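You operate a simulated robot arm through the tools that you are given. There is no shell and no other tool. Be economical: measure what you need, move in short steps, check, and stop when the job is done.

Carry out the task below with a simulated robot arm. There is one attempt and no reset: what you move stays moved.

TASK
Press the night light button to switch it off. Then put the cream shade on top of the bowed book.

It is judged by the outcome, as a careful person would: the job done as asked, and still so three seconds after it is handed in. It fails if anything else is knocked over, pushed out of place, dropped, spilled or broken.

THE ROBOT
A 6-joint arm with a two-finger parallel gripper, fixed in place. Base frame: the origin is at the foot of the arm, x ahead of it, y to its left, z up; the work surface is at about z = 0.86. Lengths are in m, angles in rad, forces in N, time in s.
With the tool pointing down near the work surface it reaches from about 0.24 to 0.64 m from the base axis. Its first joint turns from -1.152 to 1.152 rad. Payload 2.7 kg.
Tool frame: the origin (TCP) lies between the finger pads and is the grasp point; the fingertips stand 0.023 m ahead of it; z points along the fingers, y is the line along which they close. The gripper opens to 0.094 m. The fingers are 0.038 m wide and 0.01 m thick; the gripper's body (0.054 by 0.096 m) begins 0.039 m behind the TCP.
Orientation is told as [roll, pitch, yaw] about the base's x, y, z axes, in that order, counted from this pose: with the fingers straight down and closing along the base's y, the tool's x points along the base's -x, its y along +y and its z along -z.

THE INTERFACE
- The arm moves only by the tool apply_moves. Its argument "motion" is a list that holds one entry, the list of rows, each a list of 7 numbers: the shift along the base's x, y, z in cm, then the turn, a rotation vector about the base's x, y, z in rad, then the finger opening in cm, from 0 to 9.4. In form: [[[tx, ty, tz, wx, wy, wz, hand], ...]]. A call has 1 to 12 rows; each row shifts and turns the commanded pose from where the row before left it. A row lasts 0.2 s, in which the tool goes at most 0.05 m and 0.15 rad; a call with a longer step from one row to the next is refused whole, and so is a gripper value outside its range. A pose out of reach is approached as far as the arm can. The call stops where the force on the tool passes 40 N (or 10 N more than at its start, if that is more) or the arm is blocked; 0.2 s more then pass. The fingers move at their own pace (about 0.045 m/s each) and stop on an object; they squeeze with about 22 N. The grip force told is the motor's: it shows also when the fingers shut on nothing. Time passes only in rows, and 0.2 s behind the last, so rows that do not move let the fingers close. It gives the time, the measured TCP pose, the force on the tool (base axes), the opening and the grip force at its end, in the units of the frame above (readings bear some noise).
- Cameras (640 x 400 px; columns grow to the right, rows downward): "scene" is fixed at [0.0778, -0.4324, 1.411]; the picture's right is [0.75, -0.66, 0.00], its down [-0.33, -0.37, -0.87] and it looks along [0.57, 0.65, -0.49] (base axes); focal length 343 px, centre (320, 200). "wrist" rides on the gripper at [-0.039, 0, -0.044] in the tool frame; the picture's right is [0.00, -1.00, 0.00], its down [0.97, 0.00, -0.24] and it looks along [0.24, 0.00, 0.97] (tool axes); focal length 218 px, centre (320, 200).
- get_image(camera): a new picture of that camera. No time passes.
- point_at(camera, pixels): for up to 12 pixels [column, row] of the newest picture of that camera ("zoom" is the newest enlarged one), the place [x, y, z] in the base frame of the surface seen there, good to about 0.002 m. No time passes.
- inspect(camera, box): a new picture of the part [left, top, right, bottom] of that camera's present view, enlarged. No time passes.
- close_job(): hands the job in; it is judged then, once.

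Work in short steps. Measure before you move; look again where a grasp or a placing could have gone wrong, and mend it. You have 80 turns and 38 pictures in all, the two below and enlarged ones among them. Open the gripper and draw the arm clear of the work before you hand the job in, unless the task says otherwise; then end with one line.

The tools are called after ">>>" as name(argument=value, ...) on one line, values as JSON. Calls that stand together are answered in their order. apply_moves: Moves the arm, as the interface text tells. Its arguments: {"type":"object","properties":{"motion":{"type":"array","items":{"type":"array","items":{"type":"array","items":{"type":"number"}}}}},"required":["motion"]} The other tools are called the same way: get_image (camera) takes a picture; point_at (camera, pixels) gives the place of the surface under pixels of a picture; inspect (camera, box) takes an enlarged picture of a part of a camera's view; close_job () hands the job in.

At the start:

```text
clock: 0.0
tcp_pos: [0.3411, -0.0075, 1.1956]
ee_rot: [0.002, 0.001, 0.0]
contact_force: [0.0, -0.5, 0.3]
finger_gap: 0.0942
grip_force: 0.0
```

scene: 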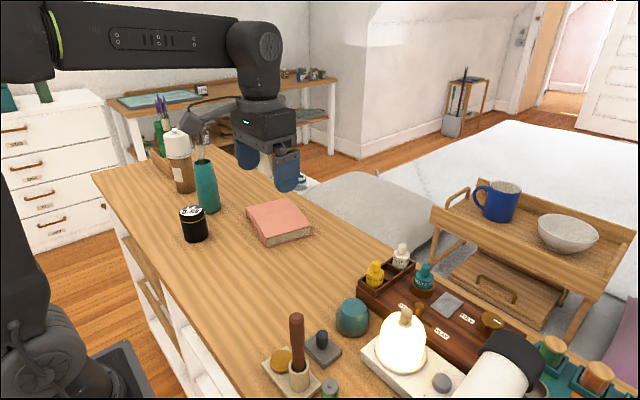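
wrist: 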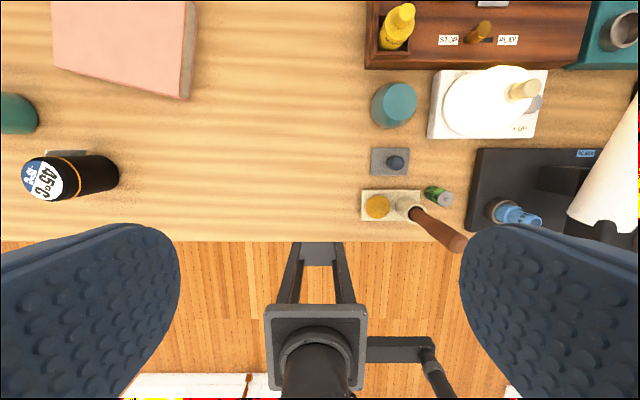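

The night light looks to be the glowing dome at scene (402,345) with a grey knob at (442,382). The cream shade may be the white cone at (490,370). I'll enlarge both views.

>>> inspect(camera="scene", box=[340, 240, 640, 400])

>>> inspect(camera="wrist", box=[360, 0, 640, 250])

>>> inspect(camera="scene", box=[140, 90, 340, 260])

```text
2.13 times, centred on (490, 320) of scene
```

zoom: 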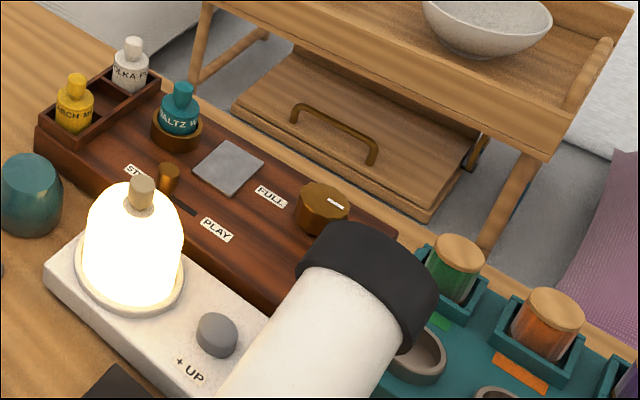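

```text
1.60 times, centred on (500, 125) of wrist
```

zoom: 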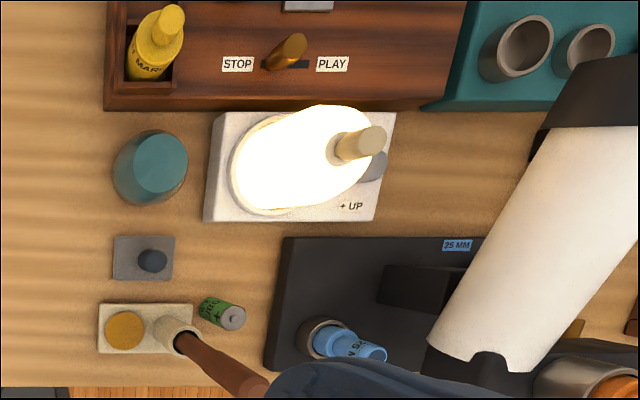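

```text
2.35 times, centred on (240, 175) of scene
```

zoom: 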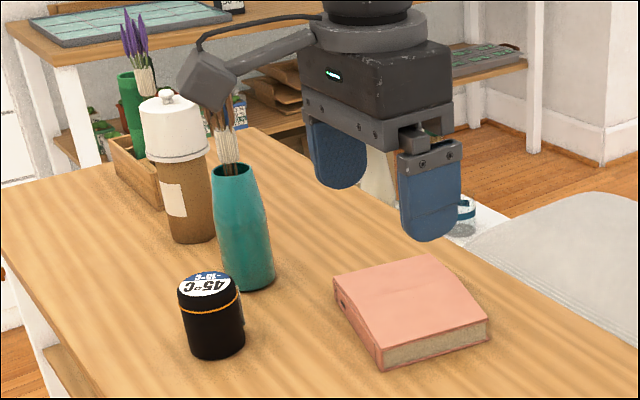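

The glowing dome has a wooden knob and sits on a white base with a grey button, so it may be the shade itself. I'll measure these parts, and the book.

>>> inspect(camera="scene", box=[340, 290, 500, 400])

>>> point_at(camera="scene", pixels=[[442, 380], [441, 376], [404, 312], [402, 345], [365, 350], [420, 375], [249, 209], [292, 202], [310, 232], [265, 245], [278, 218], [490, 370]])

>>> point_at(camera="wrist", pixels=[[55, 68], [188, 98], [195, 5], [120, 40], [431, 135], [533, 138], [547, 72], [535, 105], [150, 80], [175, 40], [70, 30], [525, 88]])

```text
3.64 times, centred on (420, 345) of scene
```

zoom: 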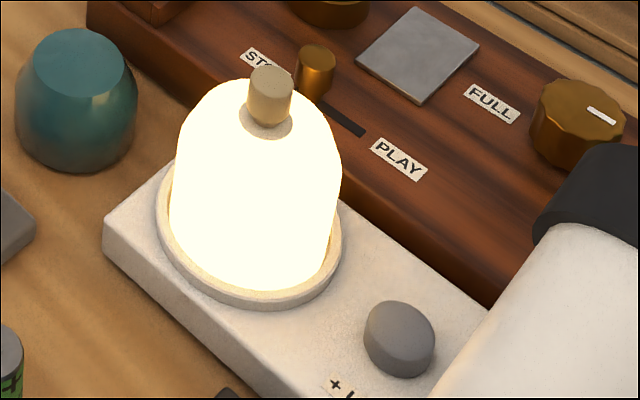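

```text
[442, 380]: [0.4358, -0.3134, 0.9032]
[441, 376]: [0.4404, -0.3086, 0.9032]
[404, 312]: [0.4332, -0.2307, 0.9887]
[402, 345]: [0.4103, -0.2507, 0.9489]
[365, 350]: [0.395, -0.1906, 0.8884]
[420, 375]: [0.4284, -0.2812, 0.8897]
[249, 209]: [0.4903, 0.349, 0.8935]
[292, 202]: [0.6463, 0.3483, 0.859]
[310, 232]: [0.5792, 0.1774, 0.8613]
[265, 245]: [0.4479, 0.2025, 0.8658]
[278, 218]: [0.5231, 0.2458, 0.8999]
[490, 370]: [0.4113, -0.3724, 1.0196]
```

```text
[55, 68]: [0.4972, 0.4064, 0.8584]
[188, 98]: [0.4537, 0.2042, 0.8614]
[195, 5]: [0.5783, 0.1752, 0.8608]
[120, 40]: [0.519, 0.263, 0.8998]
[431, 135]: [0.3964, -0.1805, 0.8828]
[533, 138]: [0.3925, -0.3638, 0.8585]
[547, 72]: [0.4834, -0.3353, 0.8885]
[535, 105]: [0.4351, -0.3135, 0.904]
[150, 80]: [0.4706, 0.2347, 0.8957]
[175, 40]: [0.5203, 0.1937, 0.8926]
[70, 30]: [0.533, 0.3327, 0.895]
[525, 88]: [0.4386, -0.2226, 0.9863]
```

The button top is at about (0.436, -0.312, 0.904) and the dome is next to it. I'll measure the leaning white cylinder and the dome before planning clearances.

>>> point_at(camera="wrist", pixels=[[600, 200], [570, 205], [590, 165], [615, 120], [638, 100], [610, 230], [630, 150], [530, 90], [535, 82], [480, 105], [445, 105], [500, 72]])

>>> point_at(camera="scene", pixels=[[480, 350], [470, 380], [455, 396], [520, 385], [490, 345], [500, 330], [530, 345], [535, 375], [378, 345], [425, 350], [405, 370], [404, 308]])

>>> point_at(camera="zoom", pixels=[[270, 73], [285, 75], [270, 100], [250, 140], [400, 310], [370, 310], [430, 335], [400, 345], [172, 240], [250, 280], [335, 220], [325, 150]])

```text
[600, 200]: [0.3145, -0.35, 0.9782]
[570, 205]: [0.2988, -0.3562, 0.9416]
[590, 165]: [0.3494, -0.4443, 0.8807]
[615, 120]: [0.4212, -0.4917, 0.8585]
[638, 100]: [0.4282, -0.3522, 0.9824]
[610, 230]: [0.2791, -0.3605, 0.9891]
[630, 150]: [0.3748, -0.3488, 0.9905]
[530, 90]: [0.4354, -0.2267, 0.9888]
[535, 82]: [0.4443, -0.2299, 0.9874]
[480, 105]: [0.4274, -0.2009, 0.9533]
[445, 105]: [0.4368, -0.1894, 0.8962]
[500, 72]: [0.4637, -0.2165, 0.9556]
```

```text
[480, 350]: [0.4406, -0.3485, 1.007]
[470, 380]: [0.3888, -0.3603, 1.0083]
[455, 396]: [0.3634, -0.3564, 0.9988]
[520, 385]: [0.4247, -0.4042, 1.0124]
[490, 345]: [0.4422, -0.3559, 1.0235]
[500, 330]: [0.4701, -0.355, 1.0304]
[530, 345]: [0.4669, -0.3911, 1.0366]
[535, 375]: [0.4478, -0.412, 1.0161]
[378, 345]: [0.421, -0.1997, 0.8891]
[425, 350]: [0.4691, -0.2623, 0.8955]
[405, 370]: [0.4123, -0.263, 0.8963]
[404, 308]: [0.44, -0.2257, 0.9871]
```

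```text
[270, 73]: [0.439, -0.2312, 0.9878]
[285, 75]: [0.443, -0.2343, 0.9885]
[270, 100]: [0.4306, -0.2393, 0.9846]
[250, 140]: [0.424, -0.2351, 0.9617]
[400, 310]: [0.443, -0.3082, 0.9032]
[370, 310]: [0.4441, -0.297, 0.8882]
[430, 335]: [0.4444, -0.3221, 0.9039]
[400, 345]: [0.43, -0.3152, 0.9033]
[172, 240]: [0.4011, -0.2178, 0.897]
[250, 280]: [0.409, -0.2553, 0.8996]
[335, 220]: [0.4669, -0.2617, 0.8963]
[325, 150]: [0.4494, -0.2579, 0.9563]
```

The cylinder lies along x, with its near side at y≈-0.347 and z 0.95 to 1.03. I need to know what sticks out of the gripper, the cube at scene (203,123), before choosing a yaw.

>>> inspect(camera="scene", box=[180, 70, 320, 200])

>>> point_at(camera="scene", pixels=[[200, 122], [225, 107], [250, 125], [285, 128], [258, 85], [285, 170], [250, 155], [176, 140], [182, 175], [205, 195]])

```text
3.08 times, centred on (250, 135) of scene
```

zoom: 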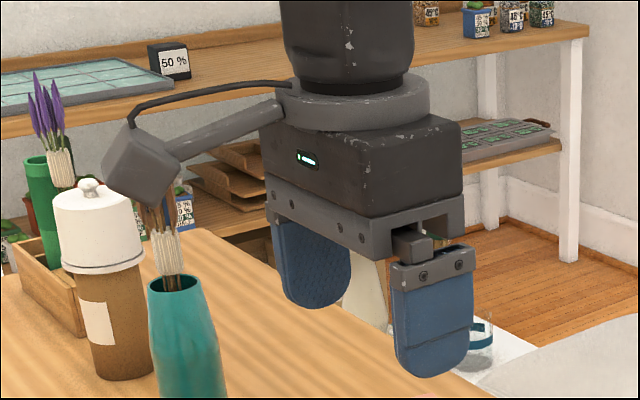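

```text
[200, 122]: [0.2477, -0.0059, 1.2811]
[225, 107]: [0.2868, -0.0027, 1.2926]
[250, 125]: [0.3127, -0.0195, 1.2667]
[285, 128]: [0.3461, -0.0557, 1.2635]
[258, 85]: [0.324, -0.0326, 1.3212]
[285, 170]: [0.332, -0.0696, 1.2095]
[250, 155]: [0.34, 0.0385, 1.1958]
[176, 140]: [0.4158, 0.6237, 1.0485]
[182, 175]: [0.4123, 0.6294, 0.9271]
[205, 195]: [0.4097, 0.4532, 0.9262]
```

The camera box sticks out about 9 cm on the gripper's base side. So I plan yaw -90° with the tool pitched about 35°, leaning back toward -x, to press in the gap between dome and cylinder. First I'll check the stand parts under that path.

>>> point_at(camera="wrist", pixels=[[490, 165], [550, 180], [540, 170], [540, 190], [580, 185], [500, 210], [525, 220], [560, 165], [520, 190], [430, 225], [575, 215], [450, 240]])

```text
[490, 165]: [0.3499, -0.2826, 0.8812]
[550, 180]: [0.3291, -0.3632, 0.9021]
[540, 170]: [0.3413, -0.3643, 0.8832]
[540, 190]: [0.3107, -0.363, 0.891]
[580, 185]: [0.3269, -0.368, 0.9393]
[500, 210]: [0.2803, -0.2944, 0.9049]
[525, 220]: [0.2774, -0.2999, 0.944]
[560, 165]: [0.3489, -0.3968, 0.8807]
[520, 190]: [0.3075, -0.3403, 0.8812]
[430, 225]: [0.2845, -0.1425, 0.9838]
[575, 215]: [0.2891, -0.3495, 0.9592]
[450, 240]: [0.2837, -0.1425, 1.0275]
```

The path is clear: the stand base is at z 0.881 and the lower body corner would be at about 0.92. I'll close the fingers, yaw -90° and travel high above the button.

>>> apply_moves(motion=[[[0.82, -2.74, -0.3, 0, 0, -0.1428, 0], [0.82, -2.74, -0.3, 0, 0, -0.1428, 0], [0.82, -2.74, -0.3, 0, 0, -0.1428, 0], [0.82, -2.74, -0.3, 0, 0, -0.1428, 0], [0.82, -2.74, -0.3, 0, 0, -0.1428, 0], [0.82, -2.74, -0.3, 0, 0, -0.1428, 0], [0.82, -2.74, -0.3, 0, 0, -0.1428, 0], [0.82, -2.74, -0.3, 0, 0, -0.1428, 0], [0.82, -2.74, -0.3, 0, 0, -0.1428, 0], [0.82, -2.74, -0.3, 0, 0, -0.1428, 0], [0.82, -2.74, -0.3, 0, 0, -0.1428, 0]]])

>>> apply_moves(motion=[[[0, 0, 0, 0, -0.1222, 0, 0], [0, 0, 0, 0, -0.1222, 0, 0], [0, 0, 0, 0, -0.1222, 0, 0], [0, 0, 0, 0, -0.1222, 0, 0], [0, 0, 0, 0, -0.1222, 0, 0], [0, 0, 0, 0, 0, 0, 0]]])

```text
clock: 2.4
tcp_pos: [0.4326, -0.3097, 1.1615]
ee_rot: [0.0, 0.001, -1.576]
contact_force: [0.0, -0.3, 0.3]
finger_gap: 0.0
grip_force: 21.6
```

```text
clock: 3.8
tcp_pos: [0.4323, -0.309, 1.1633]
ee_rot: [0.614, 0.001, -1.572]
contact_force: [-0.6, -0.6, -0.3]
finger_gap: 0.0002
grip_force: 22.2
```

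The pose is as planned at TCP z 1.163. I'll descend to about 1.0 and look at the clearances.

>>> apply_moves(motion=[[[0, 0, -4, 0, 0, 0, 0], [0, 0, -4, 0, 0, 0, 0], [0, 0, -4, 0, 0, 0, 0], [0, 0, -3, 0, 0, 0, 0], [0, 0, 0, 0, 0, 0, 0]]])

>>> inspect(camera="scene", box=[320, 200, 640, 400])

>>> get_image(camera="wrist")

```text
clock: 5.0
tcp_pos: [0.4318, -0.309, 1.0109]
ee_rot: [0.61, 0.0, -1.572]
contact_force: [-0.1, -0.8, 0.1]
finger_gap: 0.0
grip_force: 22.0
```

```text
2.00 times, centred on (480, 300) of scene
```

zoom: 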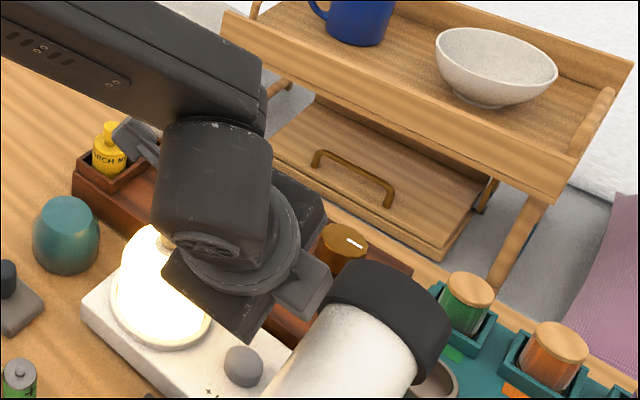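

```text
29 pictures are left
```

wrist: 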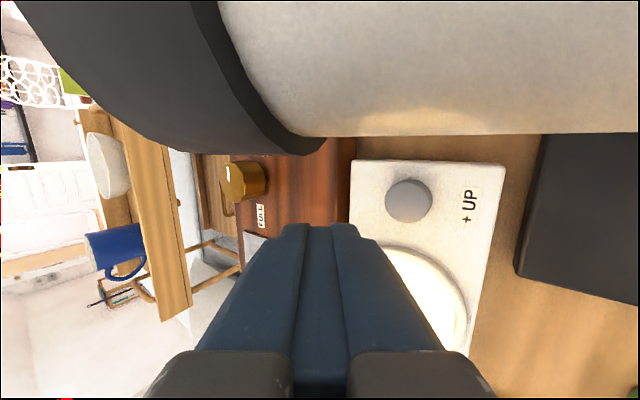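

The button is seen at wrist (408,200), below the tip as expected, and the cylinder clears the body. I'll descend in two stages.

>>> apply_moves(motion=[[[0, 0, -2, 0, 0, 0, 0], [0, 0, -2, 0, 0, 0, 0], [0, 0, -2, 0, 0, 0, 0], [0, 0, -0.8, 0, 0, 0, 0], [0, 0, 0, 0, 0, 0, 0]]])

>>> inspect(camera="scene", box=[340, 240, 580, 400])

>>> get_image(camera="wrist")

```text
clock: 5.7
tcp_pos: [0.4349, -0.3071, 0.9775]
ee_rot: [0.629, -0.013, -1.564]
contact_force: [-6.9, 9.3, 9.6]
finger_gap: 0.0
grip_force: 21.9
stopped in row 3: the force on the tool passed its limit (the readings are from after the stop); the commanded pose is now the measured one
```

```text
2.50 times, centred on (460, 320) of scene
```

zoom: 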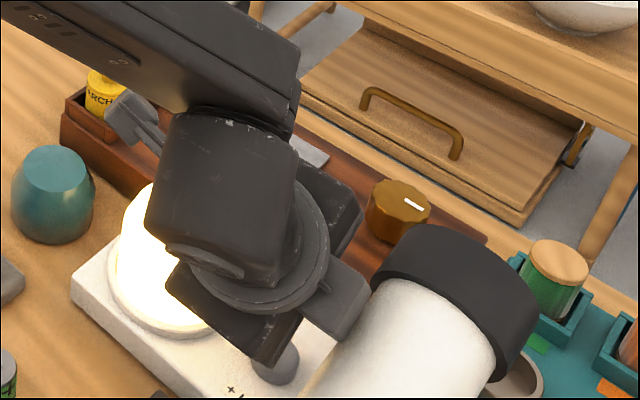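

```text
27 pictures are left
```

wrist: 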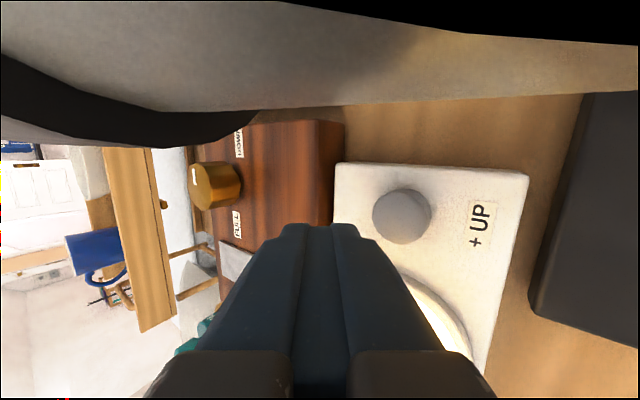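

There is contact, with a +y force, likely the gripper bracket against the cylinder's wider black collar. I'll retreat straight up and check whether anything moved.

>>> apply_moves(motion=[[[0, 0.3, 1, 0, 0, 0, 0], [0, 0, 4, 0, 0, 0, 0], [0, 0, 4, 0, 0, 0, 0], [0, 0, 4, 0, 0, 0, 0], [-4, 3, 0, 0, 0, 0, 0], [-4, 3, 0, 0, 0, 0, 0], [0, 0, 0, 0, 0, 0, 0]]])

>>> inspect(camera="scene", box=[340, 240, 640, 400])

```text
clock: 7.3
tcp_pos: [0.3566, -0.2452, 1.106]
ee_rot: [0.629, -0.015, -1.565]
contact_force: [-0.3, -1.1, 0.1]
finger_gap: 0.0001
grip_force: 22.1
```

```text
2.13 times, centred on (490, 320) of scene
```

zoom: 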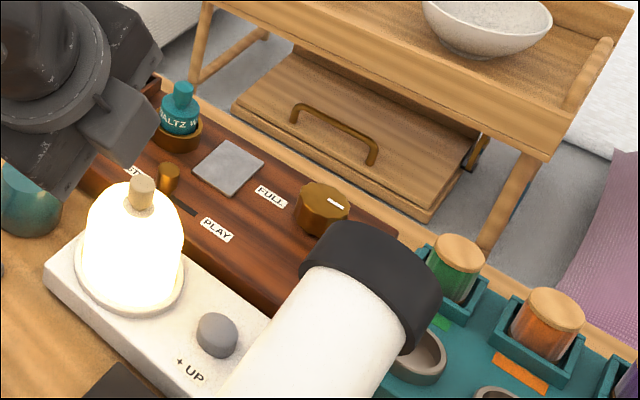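

The collar is within about a pixel of where it was, so nothing really shifted. I'll measure the collar edge now.

>>> point_at(camera="zoom", pixels=[[304, 262], [310, 245], [325, 230], [345, 224], [380, 250], [325, 265], [400, 300], [300, 285], [270, 320], [230, 375], [385, 235], [335, 245]])

>>> get_image(camera="wrist")

```text
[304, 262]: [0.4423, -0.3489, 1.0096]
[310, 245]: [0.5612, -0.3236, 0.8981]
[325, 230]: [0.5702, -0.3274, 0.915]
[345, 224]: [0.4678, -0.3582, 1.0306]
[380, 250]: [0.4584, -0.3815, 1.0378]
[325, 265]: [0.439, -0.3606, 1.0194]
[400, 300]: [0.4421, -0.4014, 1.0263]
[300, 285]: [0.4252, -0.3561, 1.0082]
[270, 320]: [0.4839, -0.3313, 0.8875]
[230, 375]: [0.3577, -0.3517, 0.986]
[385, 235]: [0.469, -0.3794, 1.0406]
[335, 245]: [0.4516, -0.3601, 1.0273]
```

```text
25 pictures are left
```

wrist: 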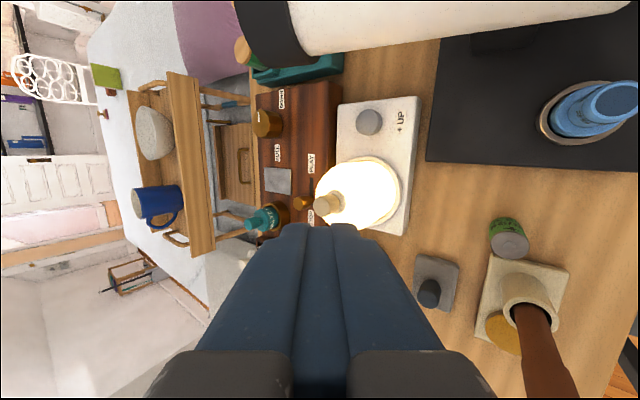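

To see what touched, I'll measure the gripper's own outline in the current zoom, with the TCP at (0.357,-0.245,1.106), and the button centre.

>>> point_at(camera="zoom", pixels=[[125, 105], [152, 108], [120, 145], [95, 130], [90, 80], [60, 185], [20, 140], [55, 120], [140, 50], [105, 160], [70, 170], [105, 60]])

>>> point_at(camera="wrist", pixels=[[369, 122], [360, 122], [379, 122], [369, 111], [369, 132], [340, 200], [318, 205], [330, 192]])

```text
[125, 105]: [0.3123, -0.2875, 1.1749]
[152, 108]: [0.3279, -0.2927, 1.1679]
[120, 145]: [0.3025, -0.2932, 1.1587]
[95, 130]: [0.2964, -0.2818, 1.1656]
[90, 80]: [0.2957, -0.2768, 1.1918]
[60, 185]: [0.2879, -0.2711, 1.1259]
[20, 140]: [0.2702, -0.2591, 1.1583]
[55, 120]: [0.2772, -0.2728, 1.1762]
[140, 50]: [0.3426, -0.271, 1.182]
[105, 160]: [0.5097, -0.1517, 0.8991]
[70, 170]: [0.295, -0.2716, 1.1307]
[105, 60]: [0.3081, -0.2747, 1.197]
```

```text
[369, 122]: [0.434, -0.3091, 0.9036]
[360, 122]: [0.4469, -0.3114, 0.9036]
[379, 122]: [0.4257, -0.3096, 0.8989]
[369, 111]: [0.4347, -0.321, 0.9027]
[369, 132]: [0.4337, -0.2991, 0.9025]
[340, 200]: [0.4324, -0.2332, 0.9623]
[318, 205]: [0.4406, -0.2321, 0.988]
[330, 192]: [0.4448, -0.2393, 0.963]
```

A bump on the gripper's -y side, about 5 cm off the axis, is what touched. I'll use a steeper pitch and lean the body toward +y so it clears both the cylinder and the dome. I'll set that orientation up high first.

>>> apply_moves(motion=[[[2.4, -1.6, 0, 0, -0.095, 0, 0], [2.3, -1.7, 0, 0, -0.095, 0, 0], [2.24, -1.84, 0, -0.11, 0, 0, 0], [0, 0, 0, -0.11, 0, 0, 0], [0, 0, -2, 0, 0, 0, 0], [0, 0, -2, 0, 0, 0, 0], [0, 0, -2, 0, 0, 0, 0], [0, 0, 0, 0, 0, 0, 0]]])

>>> inspect(camera="scene", box=[340, 240, 580, 400])

>>> get_image(camera="wrist")

```text
clock: 9.1
tcp_pos: [0.4261, -0.2973, 1.0438]
ee_rot: [0.817, -0.238, -1.567]
contact_force: [-0.6, 0.0, -1.3]
finger_gap: 0.0
grip_force: 22.4
```

```text
2.50 times, centred on (460, 320) of scene
```

zoom: 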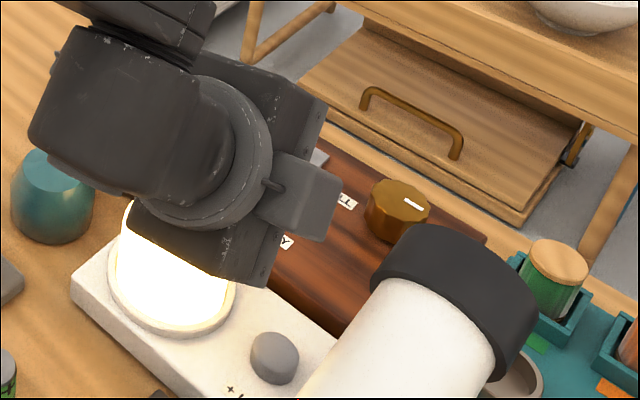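

```text
23 pictures are left
```

wrist: 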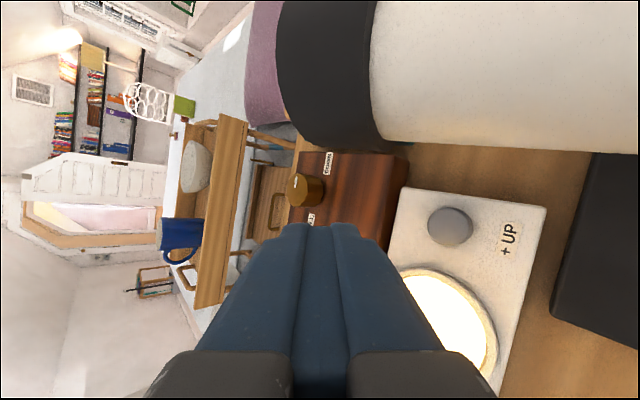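

Measuring the bump's outer face in this pose to check the planned clearance.

>>> point_at(camera="zoom", pixels=[[338, 180], [325, 236], [300, 215], [315, 200], [290, 160], [275, 205], [300, 232], [240, 280], [268, 283], [265, 255]])

```text
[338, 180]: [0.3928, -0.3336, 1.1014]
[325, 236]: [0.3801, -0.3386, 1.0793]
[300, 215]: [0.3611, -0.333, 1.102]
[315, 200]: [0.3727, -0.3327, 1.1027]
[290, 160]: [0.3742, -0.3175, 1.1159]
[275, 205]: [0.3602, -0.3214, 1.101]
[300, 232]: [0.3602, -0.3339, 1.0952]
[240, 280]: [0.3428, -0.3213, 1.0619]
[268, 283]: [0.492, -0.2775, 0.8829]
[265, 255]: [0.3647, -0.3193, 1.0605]
```

The bump's low corner is at y≈-0.339 against the cylinder edge at about -0.348. I'll shift +3 mm and descend to TCP z≈0.945.

>>> apply_moves(motion=[[[0, 0.3, -2, 0, 0, 0, 0], [0, 0, -2, 0, 0, 0, 0], [0, 0, -2, 0, 0, 0, 0], [0, 0, -2, 0, 0, 0, 0], [0, 0, -1.5, 0, 0, 0, 0], [0, 0, 0, 0, 0, 0, 0]]])

>>> get_image(camera="wrist")

```text
clock: 10.5
tcp_pos: [0.4257, -0.295, 0.9491]
ee_rot: [0.816, -0.237, -1.567]
contact_force: [-0.1, 0.3, 0.3]
finger_gap: 0.0001
grip_force: 21.4
```

```text
22 pictures are left
```

wrist: 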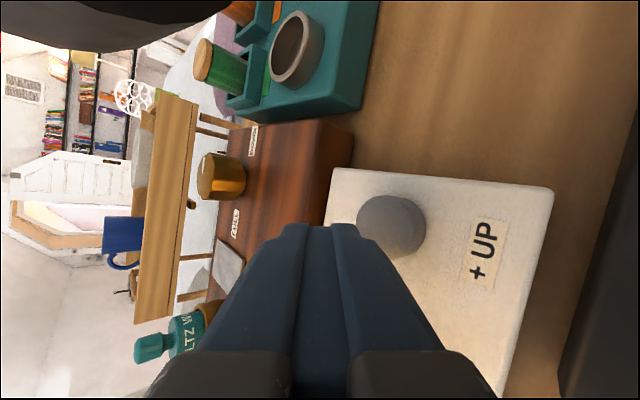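

No contact, and the tip is just above the button. I'll slide 7 mm to -y and press slowly.

>>> apply_moves(motion=[[[0, -0.7, 0, 0, 0, 0, 0], [0, 0, -1, 0, 0, 0, 0], [0, 0, -1, 0, 0, 0, 0], [0, 0, -0.3, 0, 0, 0, 0], [0, 0, -0.3, 0, 0, 0, 0], [0, 0, 0, 0, 0, 0, 0]]])

>>> get_image(camera="scene")

```text
clock: 11.9
tcp_pos: [0.4243, -0.3016, 0.9236]
ee_rot: [0.817, -0.235, -1.568]
contact_force: [0.4, 0.6, 1.2]
finger_gap: 0.0001
grip_force: 21.8
```

```text
21 pictures are left
```

scene: 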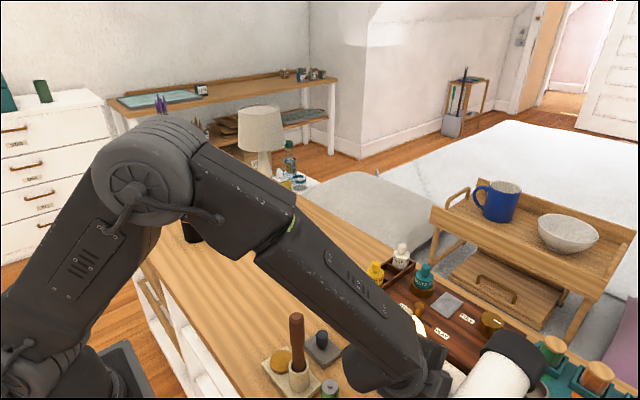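

Force is only about 1 N and a lit patch still shows at (425,325). I'll press further in small steps.

>>> apply_moves(motion=[[[0, 0, -0.3, 0, 0, 0, 0], [0, 0, -0.2, 0, 0, 0, 0], [0, 0, 0, 0, 0, 0, 0]]])

>>> inspect(camera="scene", box=[380, 290, 480, 400])

```text
clock: 12.7
tcp_pos: [0.4256, -0.3016, 0.92]
ee_rot: [0.817, -0.237, -1.566]
contact_force: [-0.3, -1.1, 2.9]
finger_gap: 0.0
grip_force: 21.5
```

```text
3.64 times, centred on (430, 345) of scene
```

zoom: 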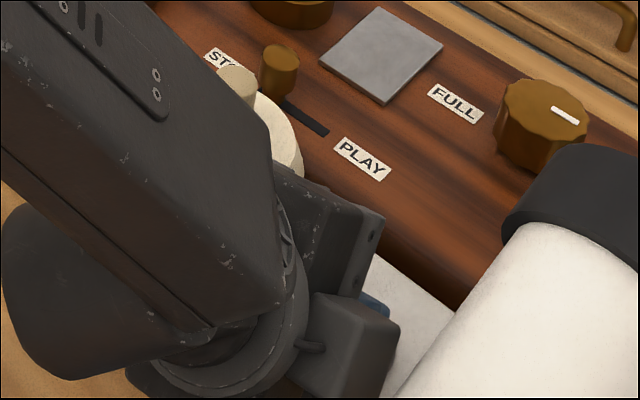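

The dome at (285,140) is now unlit and cream, so the light is off and the dome is the cream shade. I'll retreat along the same path.

>>> apply_moves(motion=[[[0, 0, 1, 0, 0, 0, 0], [0, 0, 1.5, 0, 0, 0, 0], [0, 0.8, 0, 0, 0, 0, 0], [0, 0, 3, 0, 0, 0, 0], [0, 0, 4, 0, 0, 0, 0], [0, 0, 4, 0, 0, 0, 0], [0, 0, 4, 0, 0, 0, 0], [0, 0, 4, 0, 0, 0, 0], [0, 0, 0, 0, 0, 0, 0]]])

>>> apply_moves(motion=[[[0, 0, 0, 0.12, 0, 0, 0], [0, 0, 0, 0.11, 0, 0, 0], [0, 0, 0, 0, 0.136, 0, 0], [0, 0, 0, 0, 0.136, 0, 0], [0, 0, 0, 0, 0.136, 0, 0], [0, 0, 0, 0, 0.136, 0, 0], [0, 0, 0, 0, 0.136, 0, 0], [0, 0, 0, 0, 0.136, 0, 0], [0, 0, 0, 0, 0, 0, 3]]])

>>> apply_moves(motion=[[[0, 1, 0, 0, 0, 0.1425, 5], [0, 1, 0, 0, 0, 0.1425, 5], [0, 1, 0, 0, 0, 0.1425, 5], [0, 1, 0, 0, 0, 0.1425, 5], [0, 1, 0, 0, 0, 0.1425, 5], [0, 1, 0, 0, 0, 0.1425, 5], [0, 0, 0, 0, 0, 0.1425, 5], [0, 0, 0, 0, 0, 0.1425, 5], [0, 0, 0, 0, 0, 0.1425, 5], [0, 0, 0, 0, 0, 0.1425, 5], [0, 0, 0, 0, 0, 0.1425, 5], [0, 0, 0, 0, 0, 0, 5]]])

>>> inspect(camera="scene", box=[340, 240, 640, 400])

>>> get_image(camera="wrist")

```text
clock: 14.7
tcp_pos: [0.4249, -0.2943, 1.1352]
ee_rot: [0.817, -0.236, -1.566]
contact_force: [0.0, -0.5, 0.6]
finger_gap: 0.0002
grip_force: 22.3
```

```text
clock: 16.7
tcp_pos: [0.4245, -0.2933, 1.1345]
ee_rot: [0.001, -0.002, -1.565]
contact_force: [0.3, 0.5, 0.1]
finger_gap: 0.0302
grip_force: 0.1
```

```text
clock: 19.3
tcp_pos: [0.4245, -0.2327, 1.1339]
ee_rot: [0.001, -0.002, 0.003]
contact_force: [-0.3, -0.2, 0.2]
finger_gap: 0.05
grip_force: 0.1
```

```text
2.13 times, centred on (490, 320) of scene
```

zoom: 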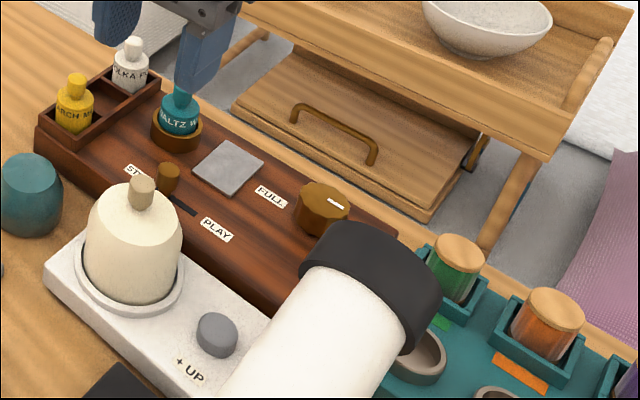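

```text
18 pictures are left
```

wrist: 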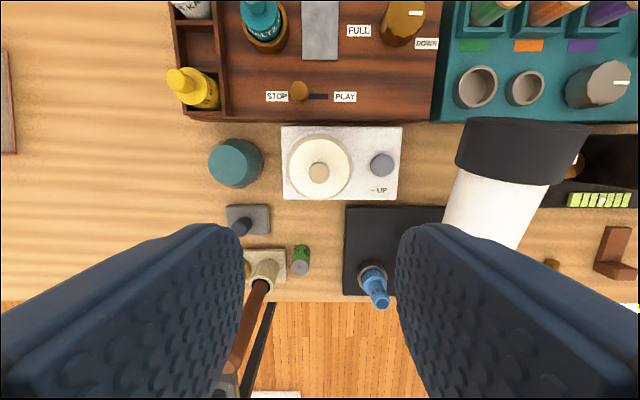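

The light is off and the shade is visible. I'll measure the knob and the shade's outline exactly.

>>> point_at(camera="wrist", pixels=[[319, 173], [310, 173], [328, 173], [319, 164], [319, 181], [319, 138], [289, 167], [350, 167], [319, 195], [300, 160], [335, 160]])

>>> point_at(camera="zoom", pixels=[[141, 182], [141, 195], [140, 205], [140, 212], [132, 195], [152, 195], [130, 250], [135, 295], [90, 260], [178, 260], [100, 210]])

```text
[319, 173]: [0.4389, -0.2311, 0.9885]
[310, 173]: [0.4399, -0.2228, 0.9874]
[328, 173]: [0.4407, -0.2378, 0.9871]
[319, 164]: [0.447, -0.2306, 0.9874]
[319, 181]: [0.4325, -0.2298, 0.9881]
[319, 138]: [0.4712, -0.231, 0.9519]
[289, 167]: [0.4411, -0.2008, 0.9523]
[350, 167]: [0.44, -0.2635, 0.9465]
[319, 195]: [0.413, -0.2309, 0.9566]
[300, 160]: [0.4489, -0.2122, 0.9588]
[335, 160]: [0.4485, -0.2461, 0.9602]
```

```text
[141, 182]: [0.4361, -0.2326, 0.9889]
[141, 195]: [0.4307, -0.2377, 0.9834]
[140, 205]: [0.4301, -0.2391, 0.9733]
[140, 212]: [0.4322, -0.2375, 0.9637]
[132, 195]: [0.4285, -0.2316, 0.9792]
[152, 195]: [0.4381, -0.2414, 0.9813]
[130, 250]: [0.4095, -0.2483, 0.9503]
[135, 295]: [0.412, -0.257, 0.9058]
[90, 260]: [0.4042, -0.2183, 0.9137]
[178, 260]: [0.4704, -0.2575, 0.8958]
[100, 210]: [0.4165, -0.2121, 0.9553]
```

The knob is at (0.439,-0.2305), z 0.963 to 0.988. I'll descend over it with the fingers open 5 cm, to TCP z≈0.989.

>>> apply_moves(motion=[[[1.45, 0.22, -3, 0, 0, 0, 5], [0, 0, -3, 0, 0, 0, 5], [0, 0, -3, 0, 0, 0, 5], [0, 0, -3, 0, 0, 0, 5], [0, 0, -1.5, 0, 0, 0, 5], [0, 0, -0.9, 0, 0, 0, 5], [0, 0, 0, 0, 0, 0, 5]]])

>>> apply_moves(motion=[[[0, 0, 0, 0, 0, 0, 3], [0, 0, 0, 0, 0, 0, 1.0], [0, 0, 0, 0, 0, 0, 0], [0, 0, 0, 0, 0, 0, 0], [0, 0, 0, 0, 0, 0, 0]]])

>>> inspect(camera="scene", box=[340, 240, 580, 400])

```text
clock: 20.9
tcp_pos: [0.4396, -0.2314, 0.9909]
ee_rot: [0.001, 0.0, 0.001]
contact_force: [-0.4, -0.1, -0.4]
finger_gap: 0.05
grip_force: 0.1
```

```text
clock: 22.1
tcp_pos: [0.4399, -0.2312, 0.9908]
ee_rot: [0.002, -0.001, 0.002]
contact_force: [0.5, -0.3, 0.3]
finger_gap: 0.0178
grip_force: 21.8
```

```text
2.50 times, centred on (460, 320) of scene
```

zoom: 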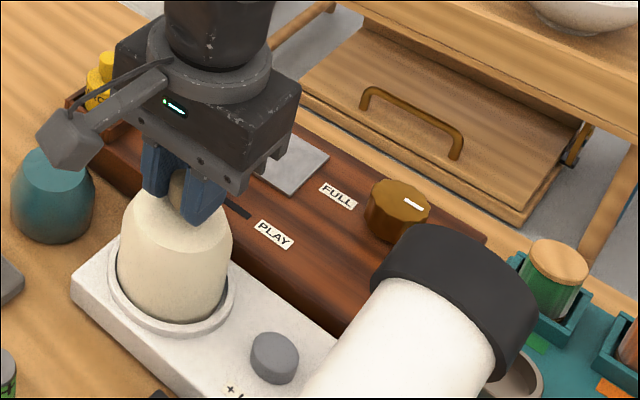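

The fingers hold the knob with a gap of 1.78 cm. I'll lift straight up and check.

>>> apply_moves(motion=[[[0, 0, 0.7, 0, 0, 0, 0], [0, 0, 1, 0, 0, 0, 0], [0, 0, 2, 0, 0, 0, 0], [0, 0, 3, 0, 0, 0, 0], [0, 0, 3, 0, 0, 0, 0], [0, 0, 3, 0, 0, 0, 0], [0, 0, 3, 0, 0, 0, 0], [0, 0, 0, 0, 0, 0, 0]]])

>>> get_image(camera="scene")

```text
clock: 23.9
tcp_pos: [0.4401, -0.2306, 1.1467]
ee_rot: [0.001, -0.002, 0.001]
contact_force: [0.2, -0.4, -0.1]
finger_gap: 0.0181
grip_force: 22.0
```

```text
16 pictures are left
```

scene: 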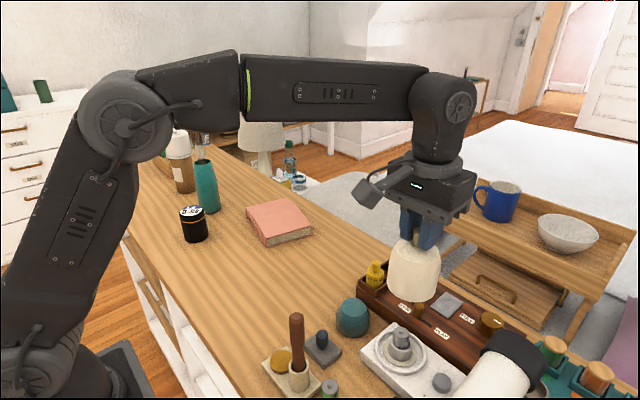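

The shade is lifted clean off. Now I'll measure the book's outline and bow, and the hanging shade's rim.

>>> inspect(camera="scene", box=[230, 185, 330, 255])

>>> point_at(camera="scene", pixels=[[404, 296], [412, 299], [430, 296], [388, 284], [437, 278]])

```text
5.71 times, centred on (280, 220) of scene
```

zoom: 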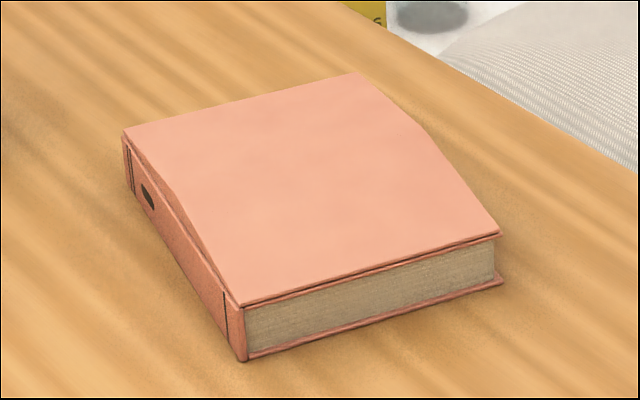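

```text
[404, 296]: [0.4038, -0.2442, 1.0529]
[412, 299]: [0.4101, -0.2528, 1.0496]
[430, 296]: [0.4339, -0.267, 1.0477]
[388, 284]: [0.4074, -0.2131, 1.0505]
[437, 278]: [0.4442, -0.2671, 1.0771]
```

The shade's rim hangs about 0.100 below the TCP. I'll sample a grid on the book cover.

>>> point_at(camera="zoom", pixels=[[130, 130], [355, 78], [495, 230], [245, 298], [240, 105], [290, 140], [330, 180], [370, 260], [190, 210], [260, 190], [400, 150], [320, 215]])

>>> point_at(camera="zoom", pixels=[[280, 165], [300, 150], [310, 165], [295, 180], [345, 200], [310, 240], [230, 150], [220, 180], [350, 140], [380, 190], [300, 110], [270, 225]])

```text
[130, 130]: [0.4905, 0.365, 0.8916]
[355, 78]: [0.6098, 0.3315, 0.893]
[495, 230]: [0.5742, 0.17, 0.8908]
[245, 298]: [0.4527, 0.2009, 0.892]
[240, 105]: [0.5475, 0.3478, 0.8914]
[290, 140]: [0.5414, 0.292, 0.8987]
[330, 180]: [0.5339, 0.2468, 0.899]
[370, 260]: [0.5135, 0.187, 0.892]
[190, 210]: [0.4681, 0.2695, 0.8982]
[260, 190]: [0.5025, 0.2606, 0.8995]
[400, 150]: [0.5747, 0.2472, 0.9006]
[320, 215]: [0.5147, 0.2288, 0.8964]
```

```text
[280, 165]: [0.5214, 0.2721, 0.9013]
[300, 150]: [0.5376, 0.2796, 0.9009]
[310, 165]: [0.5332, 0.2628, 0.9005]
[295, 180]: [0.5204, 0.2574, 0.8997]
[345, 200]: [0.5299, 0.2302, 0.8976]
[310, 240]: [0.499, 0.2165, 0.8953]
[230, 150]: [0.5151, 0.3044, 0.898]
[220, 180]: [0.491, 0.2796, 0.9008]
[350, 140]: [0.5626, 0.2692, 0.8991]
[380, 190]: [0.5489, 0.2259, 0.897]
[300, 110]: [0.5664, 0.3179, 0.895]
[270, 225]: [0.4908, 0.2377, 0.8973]
```

The ridge centre is at about (0.532, 0.267, 0.901). I'll carry the shade over at the same height.

>>> apply_moves(motion=[[[0.4, 2.2, 0, 0, 0, 0, 0], [0.8, 4.3, 0, 0, 0, 0, 0], [0.8, 4.3, 0, 0, 0, 0, 0], [0.8, 4.3, 0, 0, 0, 0, 0], [0.8, 4.3, 0, 0, 0, 0, 0], [0.8, 4.3, 0, 0, 0, 0, 0], [0.8, 4.3, 0, 0, 0, 0, 0], [0.8, 4.3, 0, 0, 0, 0, 0], [0.8, 4.3, 0, 0, 0, 0, 0], [0.8, 4.3, 0, 0, 0, 0, 0], [0.8, 4.3, 0, 0, 0, 0, 0], [0.8, 4.3, 0, 0, 0, 0, 0]]])

>>> apply_moves(motion=[[[0, 0.56, -2, 0, 0, 0, 0], [0, 0, -3, 0, 0, 0, 0], [0, 0, -3, 0, 0, 0, 0], [0, 0, -3, 0, 0, 0, 0], [0, 0, -1.6, 0, 0, 0, 0], [0, 0, 0, 0, 0, 0, 0]]])

>>> inspect(camera="scene", box=[200, 110, 360, 260])

```text
clock: 26.5
tcp_pos: [0.5266, 0.2597, 1.1429]
ee_rot: [0.0, 0.0, 0.001]
contact_force: [-0.6, -0.5, -0.2]
finger_gap: 0.0181
grip_force: 22.4
out of reach, approached as far as the arm can: row 12
```

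```text
clock: 27.9
tcp_pos: [0.5241, 0.266, 1.0178]
ee_rot: [0.002, -0.002, 0.002]
contact_force: [1.1, 0.4, -0.5]
finger_gap: 0.0179
grip_force: 21.9
```

```text
2.67 times, centred on (280, 185) of scene
```

zoom: 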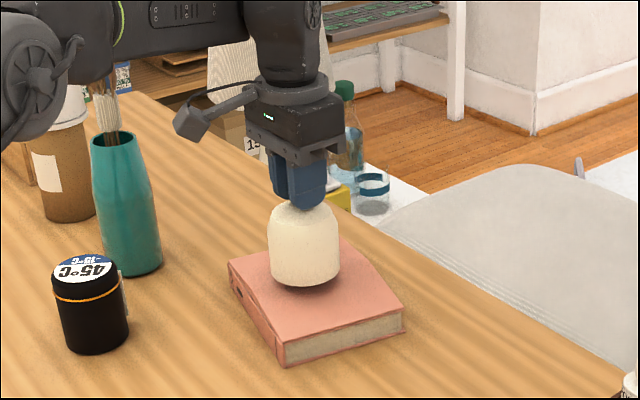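

The shade hangs about 1.5 cm above the cover. I'll nudge it to the ridge centre and lower it gently.

>>> apply_moves(motion=[[[0.5, 0.25, -0.4, 0, 0, 0, 0], [0, 0, -0.5, 0, 0, 0, 0], [0, 0, -0.4, 0, 0, 0, 0], [0, 0, -0.2, 0, 0, 0, 0], [0, 0, 0, 0, 0, 0, 0]]])

>>> inspect(camera="scene", box=[230, 150, 330, 250])

```text
clock: 29.1
tcp_pos: [0.5287, 0.2685, 1.0026]
ee_rot: [0.001, -0.001, 0.003]
contact_force: [1.0, 0.4, -0.9]
finger_gap: 0.0181
grip_force: 21.7
```

```text
4.00 times, centred on (280, 200) of scene
```

zoom: 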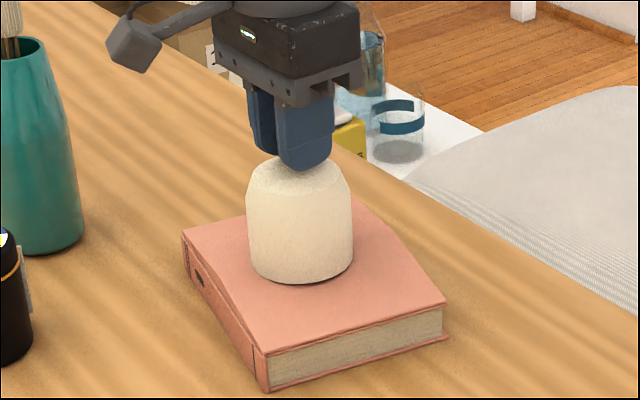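

The rim is about at the cover but no force shows yet. I'll go down in 1 mm steps until contact.

>>> apply_moves(motion=[[[0, 0, -0.1, 0, 0, 0, 0], [0, 0, -0.1, 0, 0, 0, 0], [0, 0, 0, 0, 0, 0, 0]]])

```text
clock: 29.9
tcp_pos: [0.5285, 0.2676, 1.0004]
ee_rot: [0.002, 0.0, 0.0]
contact_force: [0.0, 0.3, -1.2]
finger_gap: 0.0177
grip_force: 21.7
```

>>> apply_moves(motion=[[[0, 0, -0.1, 0, 0, 0, 0], [0, 0, -0.1, 0, 0, 0, 0], [0, 0, 0, 0, 0, 0, 0]]])

>>> inspect(camera="scene", box=[250, 180, 310, 240])

```text
clock: 30.7
tcp_pos: [0.5285, 0.2669, 0.9974]
ee_rot: [0.001, -0.001, 0.0]
contact_force: [-0.7, 0.3, -0.5]
finger_gap: 0.0178
grip_force: 22.1
```

```text
6.67 times, centred on (280, 210) of scene
```

zoom: 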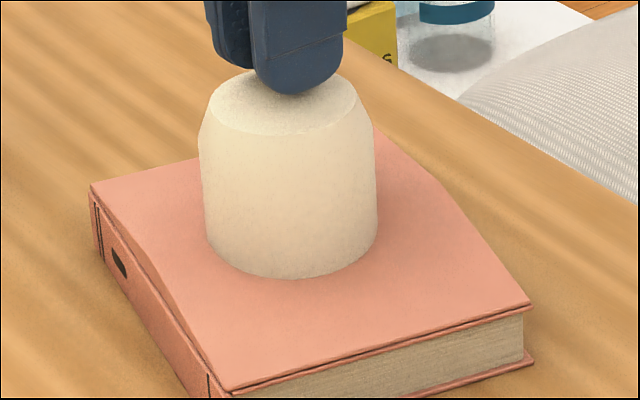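

>>> apply_moves(motion=[[[0, 0, -0.1, 0, 0, 0, 0], [0, 0, -0.1, 0, 0, 0, 0], [0, 0, 0, 0, 0, 0, 0]]])

>>> point_at(camera="zoom", pixels=[[270, 272], [270, 284], [340, 262], [225, 258], [350, 265]])

```text
clock: 31.5
tcp_pos: [0.5282, 0.2674, 0.9958]
ee_rot: [0.003, -0.003, 0.002]
contact_force: [0.1, 0.9, -0.8]
finger_gap: 0.0179
grip_force: 22.0
```

```text
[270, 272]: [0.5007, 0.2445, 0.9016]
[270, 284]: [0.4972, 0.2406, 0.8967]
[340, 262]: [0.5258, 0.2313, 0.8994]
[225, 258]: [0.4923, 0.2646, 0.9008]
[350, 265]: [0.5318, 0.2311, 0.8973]
```

>>> apply_moves(motion=[[[0, 0, -0.1, 0, 0, 0, 0], [0, 0, 0, 0, 0, 0, 0]]])

>>> inspect(camera="scene", box=[250, 180, 310, 240])

```text
clock: 32.1
tcp_pos: [0.5295, 0.2683, 0.9952]
ee_rot: [0.001, -0.003, 0.0]
contact_force: [0.4, -0.6, -1.7]
finger_gap: 0.018
grip_force: 21.5
```

```text
6.67 times, centred on (280, 210) of scene
```

zoom: 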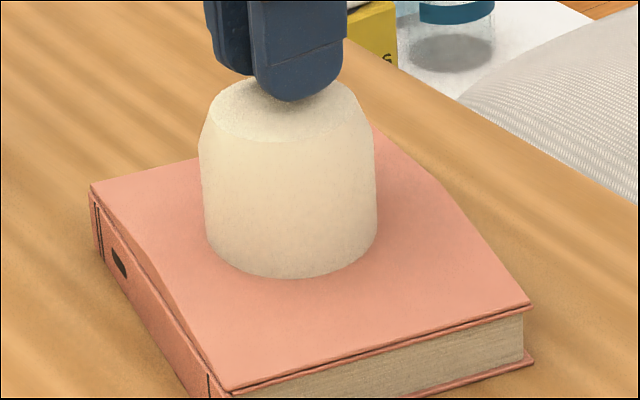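

The rim stayed at row 278 while the fingers moved down, so the shade rests on the book. I'll open gently.

>>> apply_moves(motion=[[[0, 0, 0, 0, 0, 0, 2.0], [0, 0, 0, 0, 0, 0, 2.6], [0, 0, 0, 0, 0, 0, 3.6], [0, 0, 0, 0, 0, 0, 4.6], [0, 0, 0, 0, 0, 0, 5], [0, 0, 0, 0, 0, 0, 5]]])

>>> apply_moves(motion=[[[0, 0, 1, 0, 0, 0, 5], [0, 0, 2, 0, 0, 0, 5], [0, 0, 3, 0, 0, 0, 5], [0, 0, 4, 0, 0, 0, 5], [-2, 0, 4, 0, 0, 0, 5], [-4, 0, 2, 0, 0, 0, 5], [0, 0, 0, 0, 0, 0, 5], [0, 0, 0, 0, 0, 0, 5], [0, 0, 0, 0, 0, 0, 5]]])

>>> get_image(camera="scene")

>>> inspect(camera="scene", box=[230, 150, 330, 250])

```text
clock: 33.5
tcp_pos: [0.5287, 0.2687, 0.9949]
ee_rot: [0.002, -0.004, 0.002]
contact_force: [-0.8, 0.7, -0.9]
finger_gap: 0.05
grip_force: 0.0
```

```text
clock: 35.5
tcp_pos: [0.4684, 0.2706, 1.1562]
ee_rot: [0.001, -0.003, 0.001]
contact_force: [0.3, 0.3, -0.1]
finger_gap: 0.0498
grip_force: 0.0
```

```text
10 pictures are left
```

scene: 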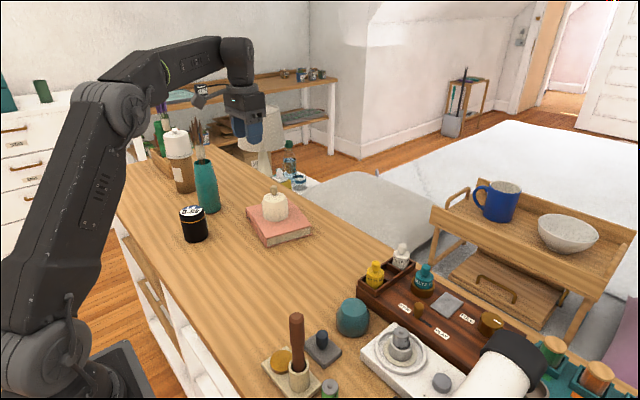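

```text
4.00 times, centred on (280, 200) of scene
```

zoom: 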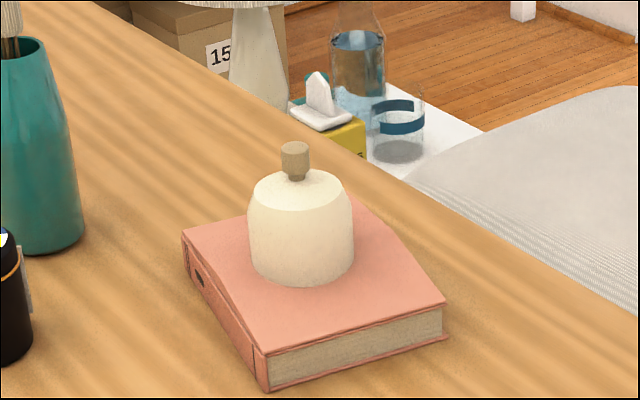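

The shade stands upright and still on the book, the bulb on the base is dark, everything else is in place and the arm is clear. I'm handing the job in.

>>> close_job()

```text
The job is handed in.
```

The night light is switched off and the cream shade is resting on top of the bowed book. On the first try at the button the gripper touched the leaning cylinder; in the pictures it stayed within about a pixel of where it was.
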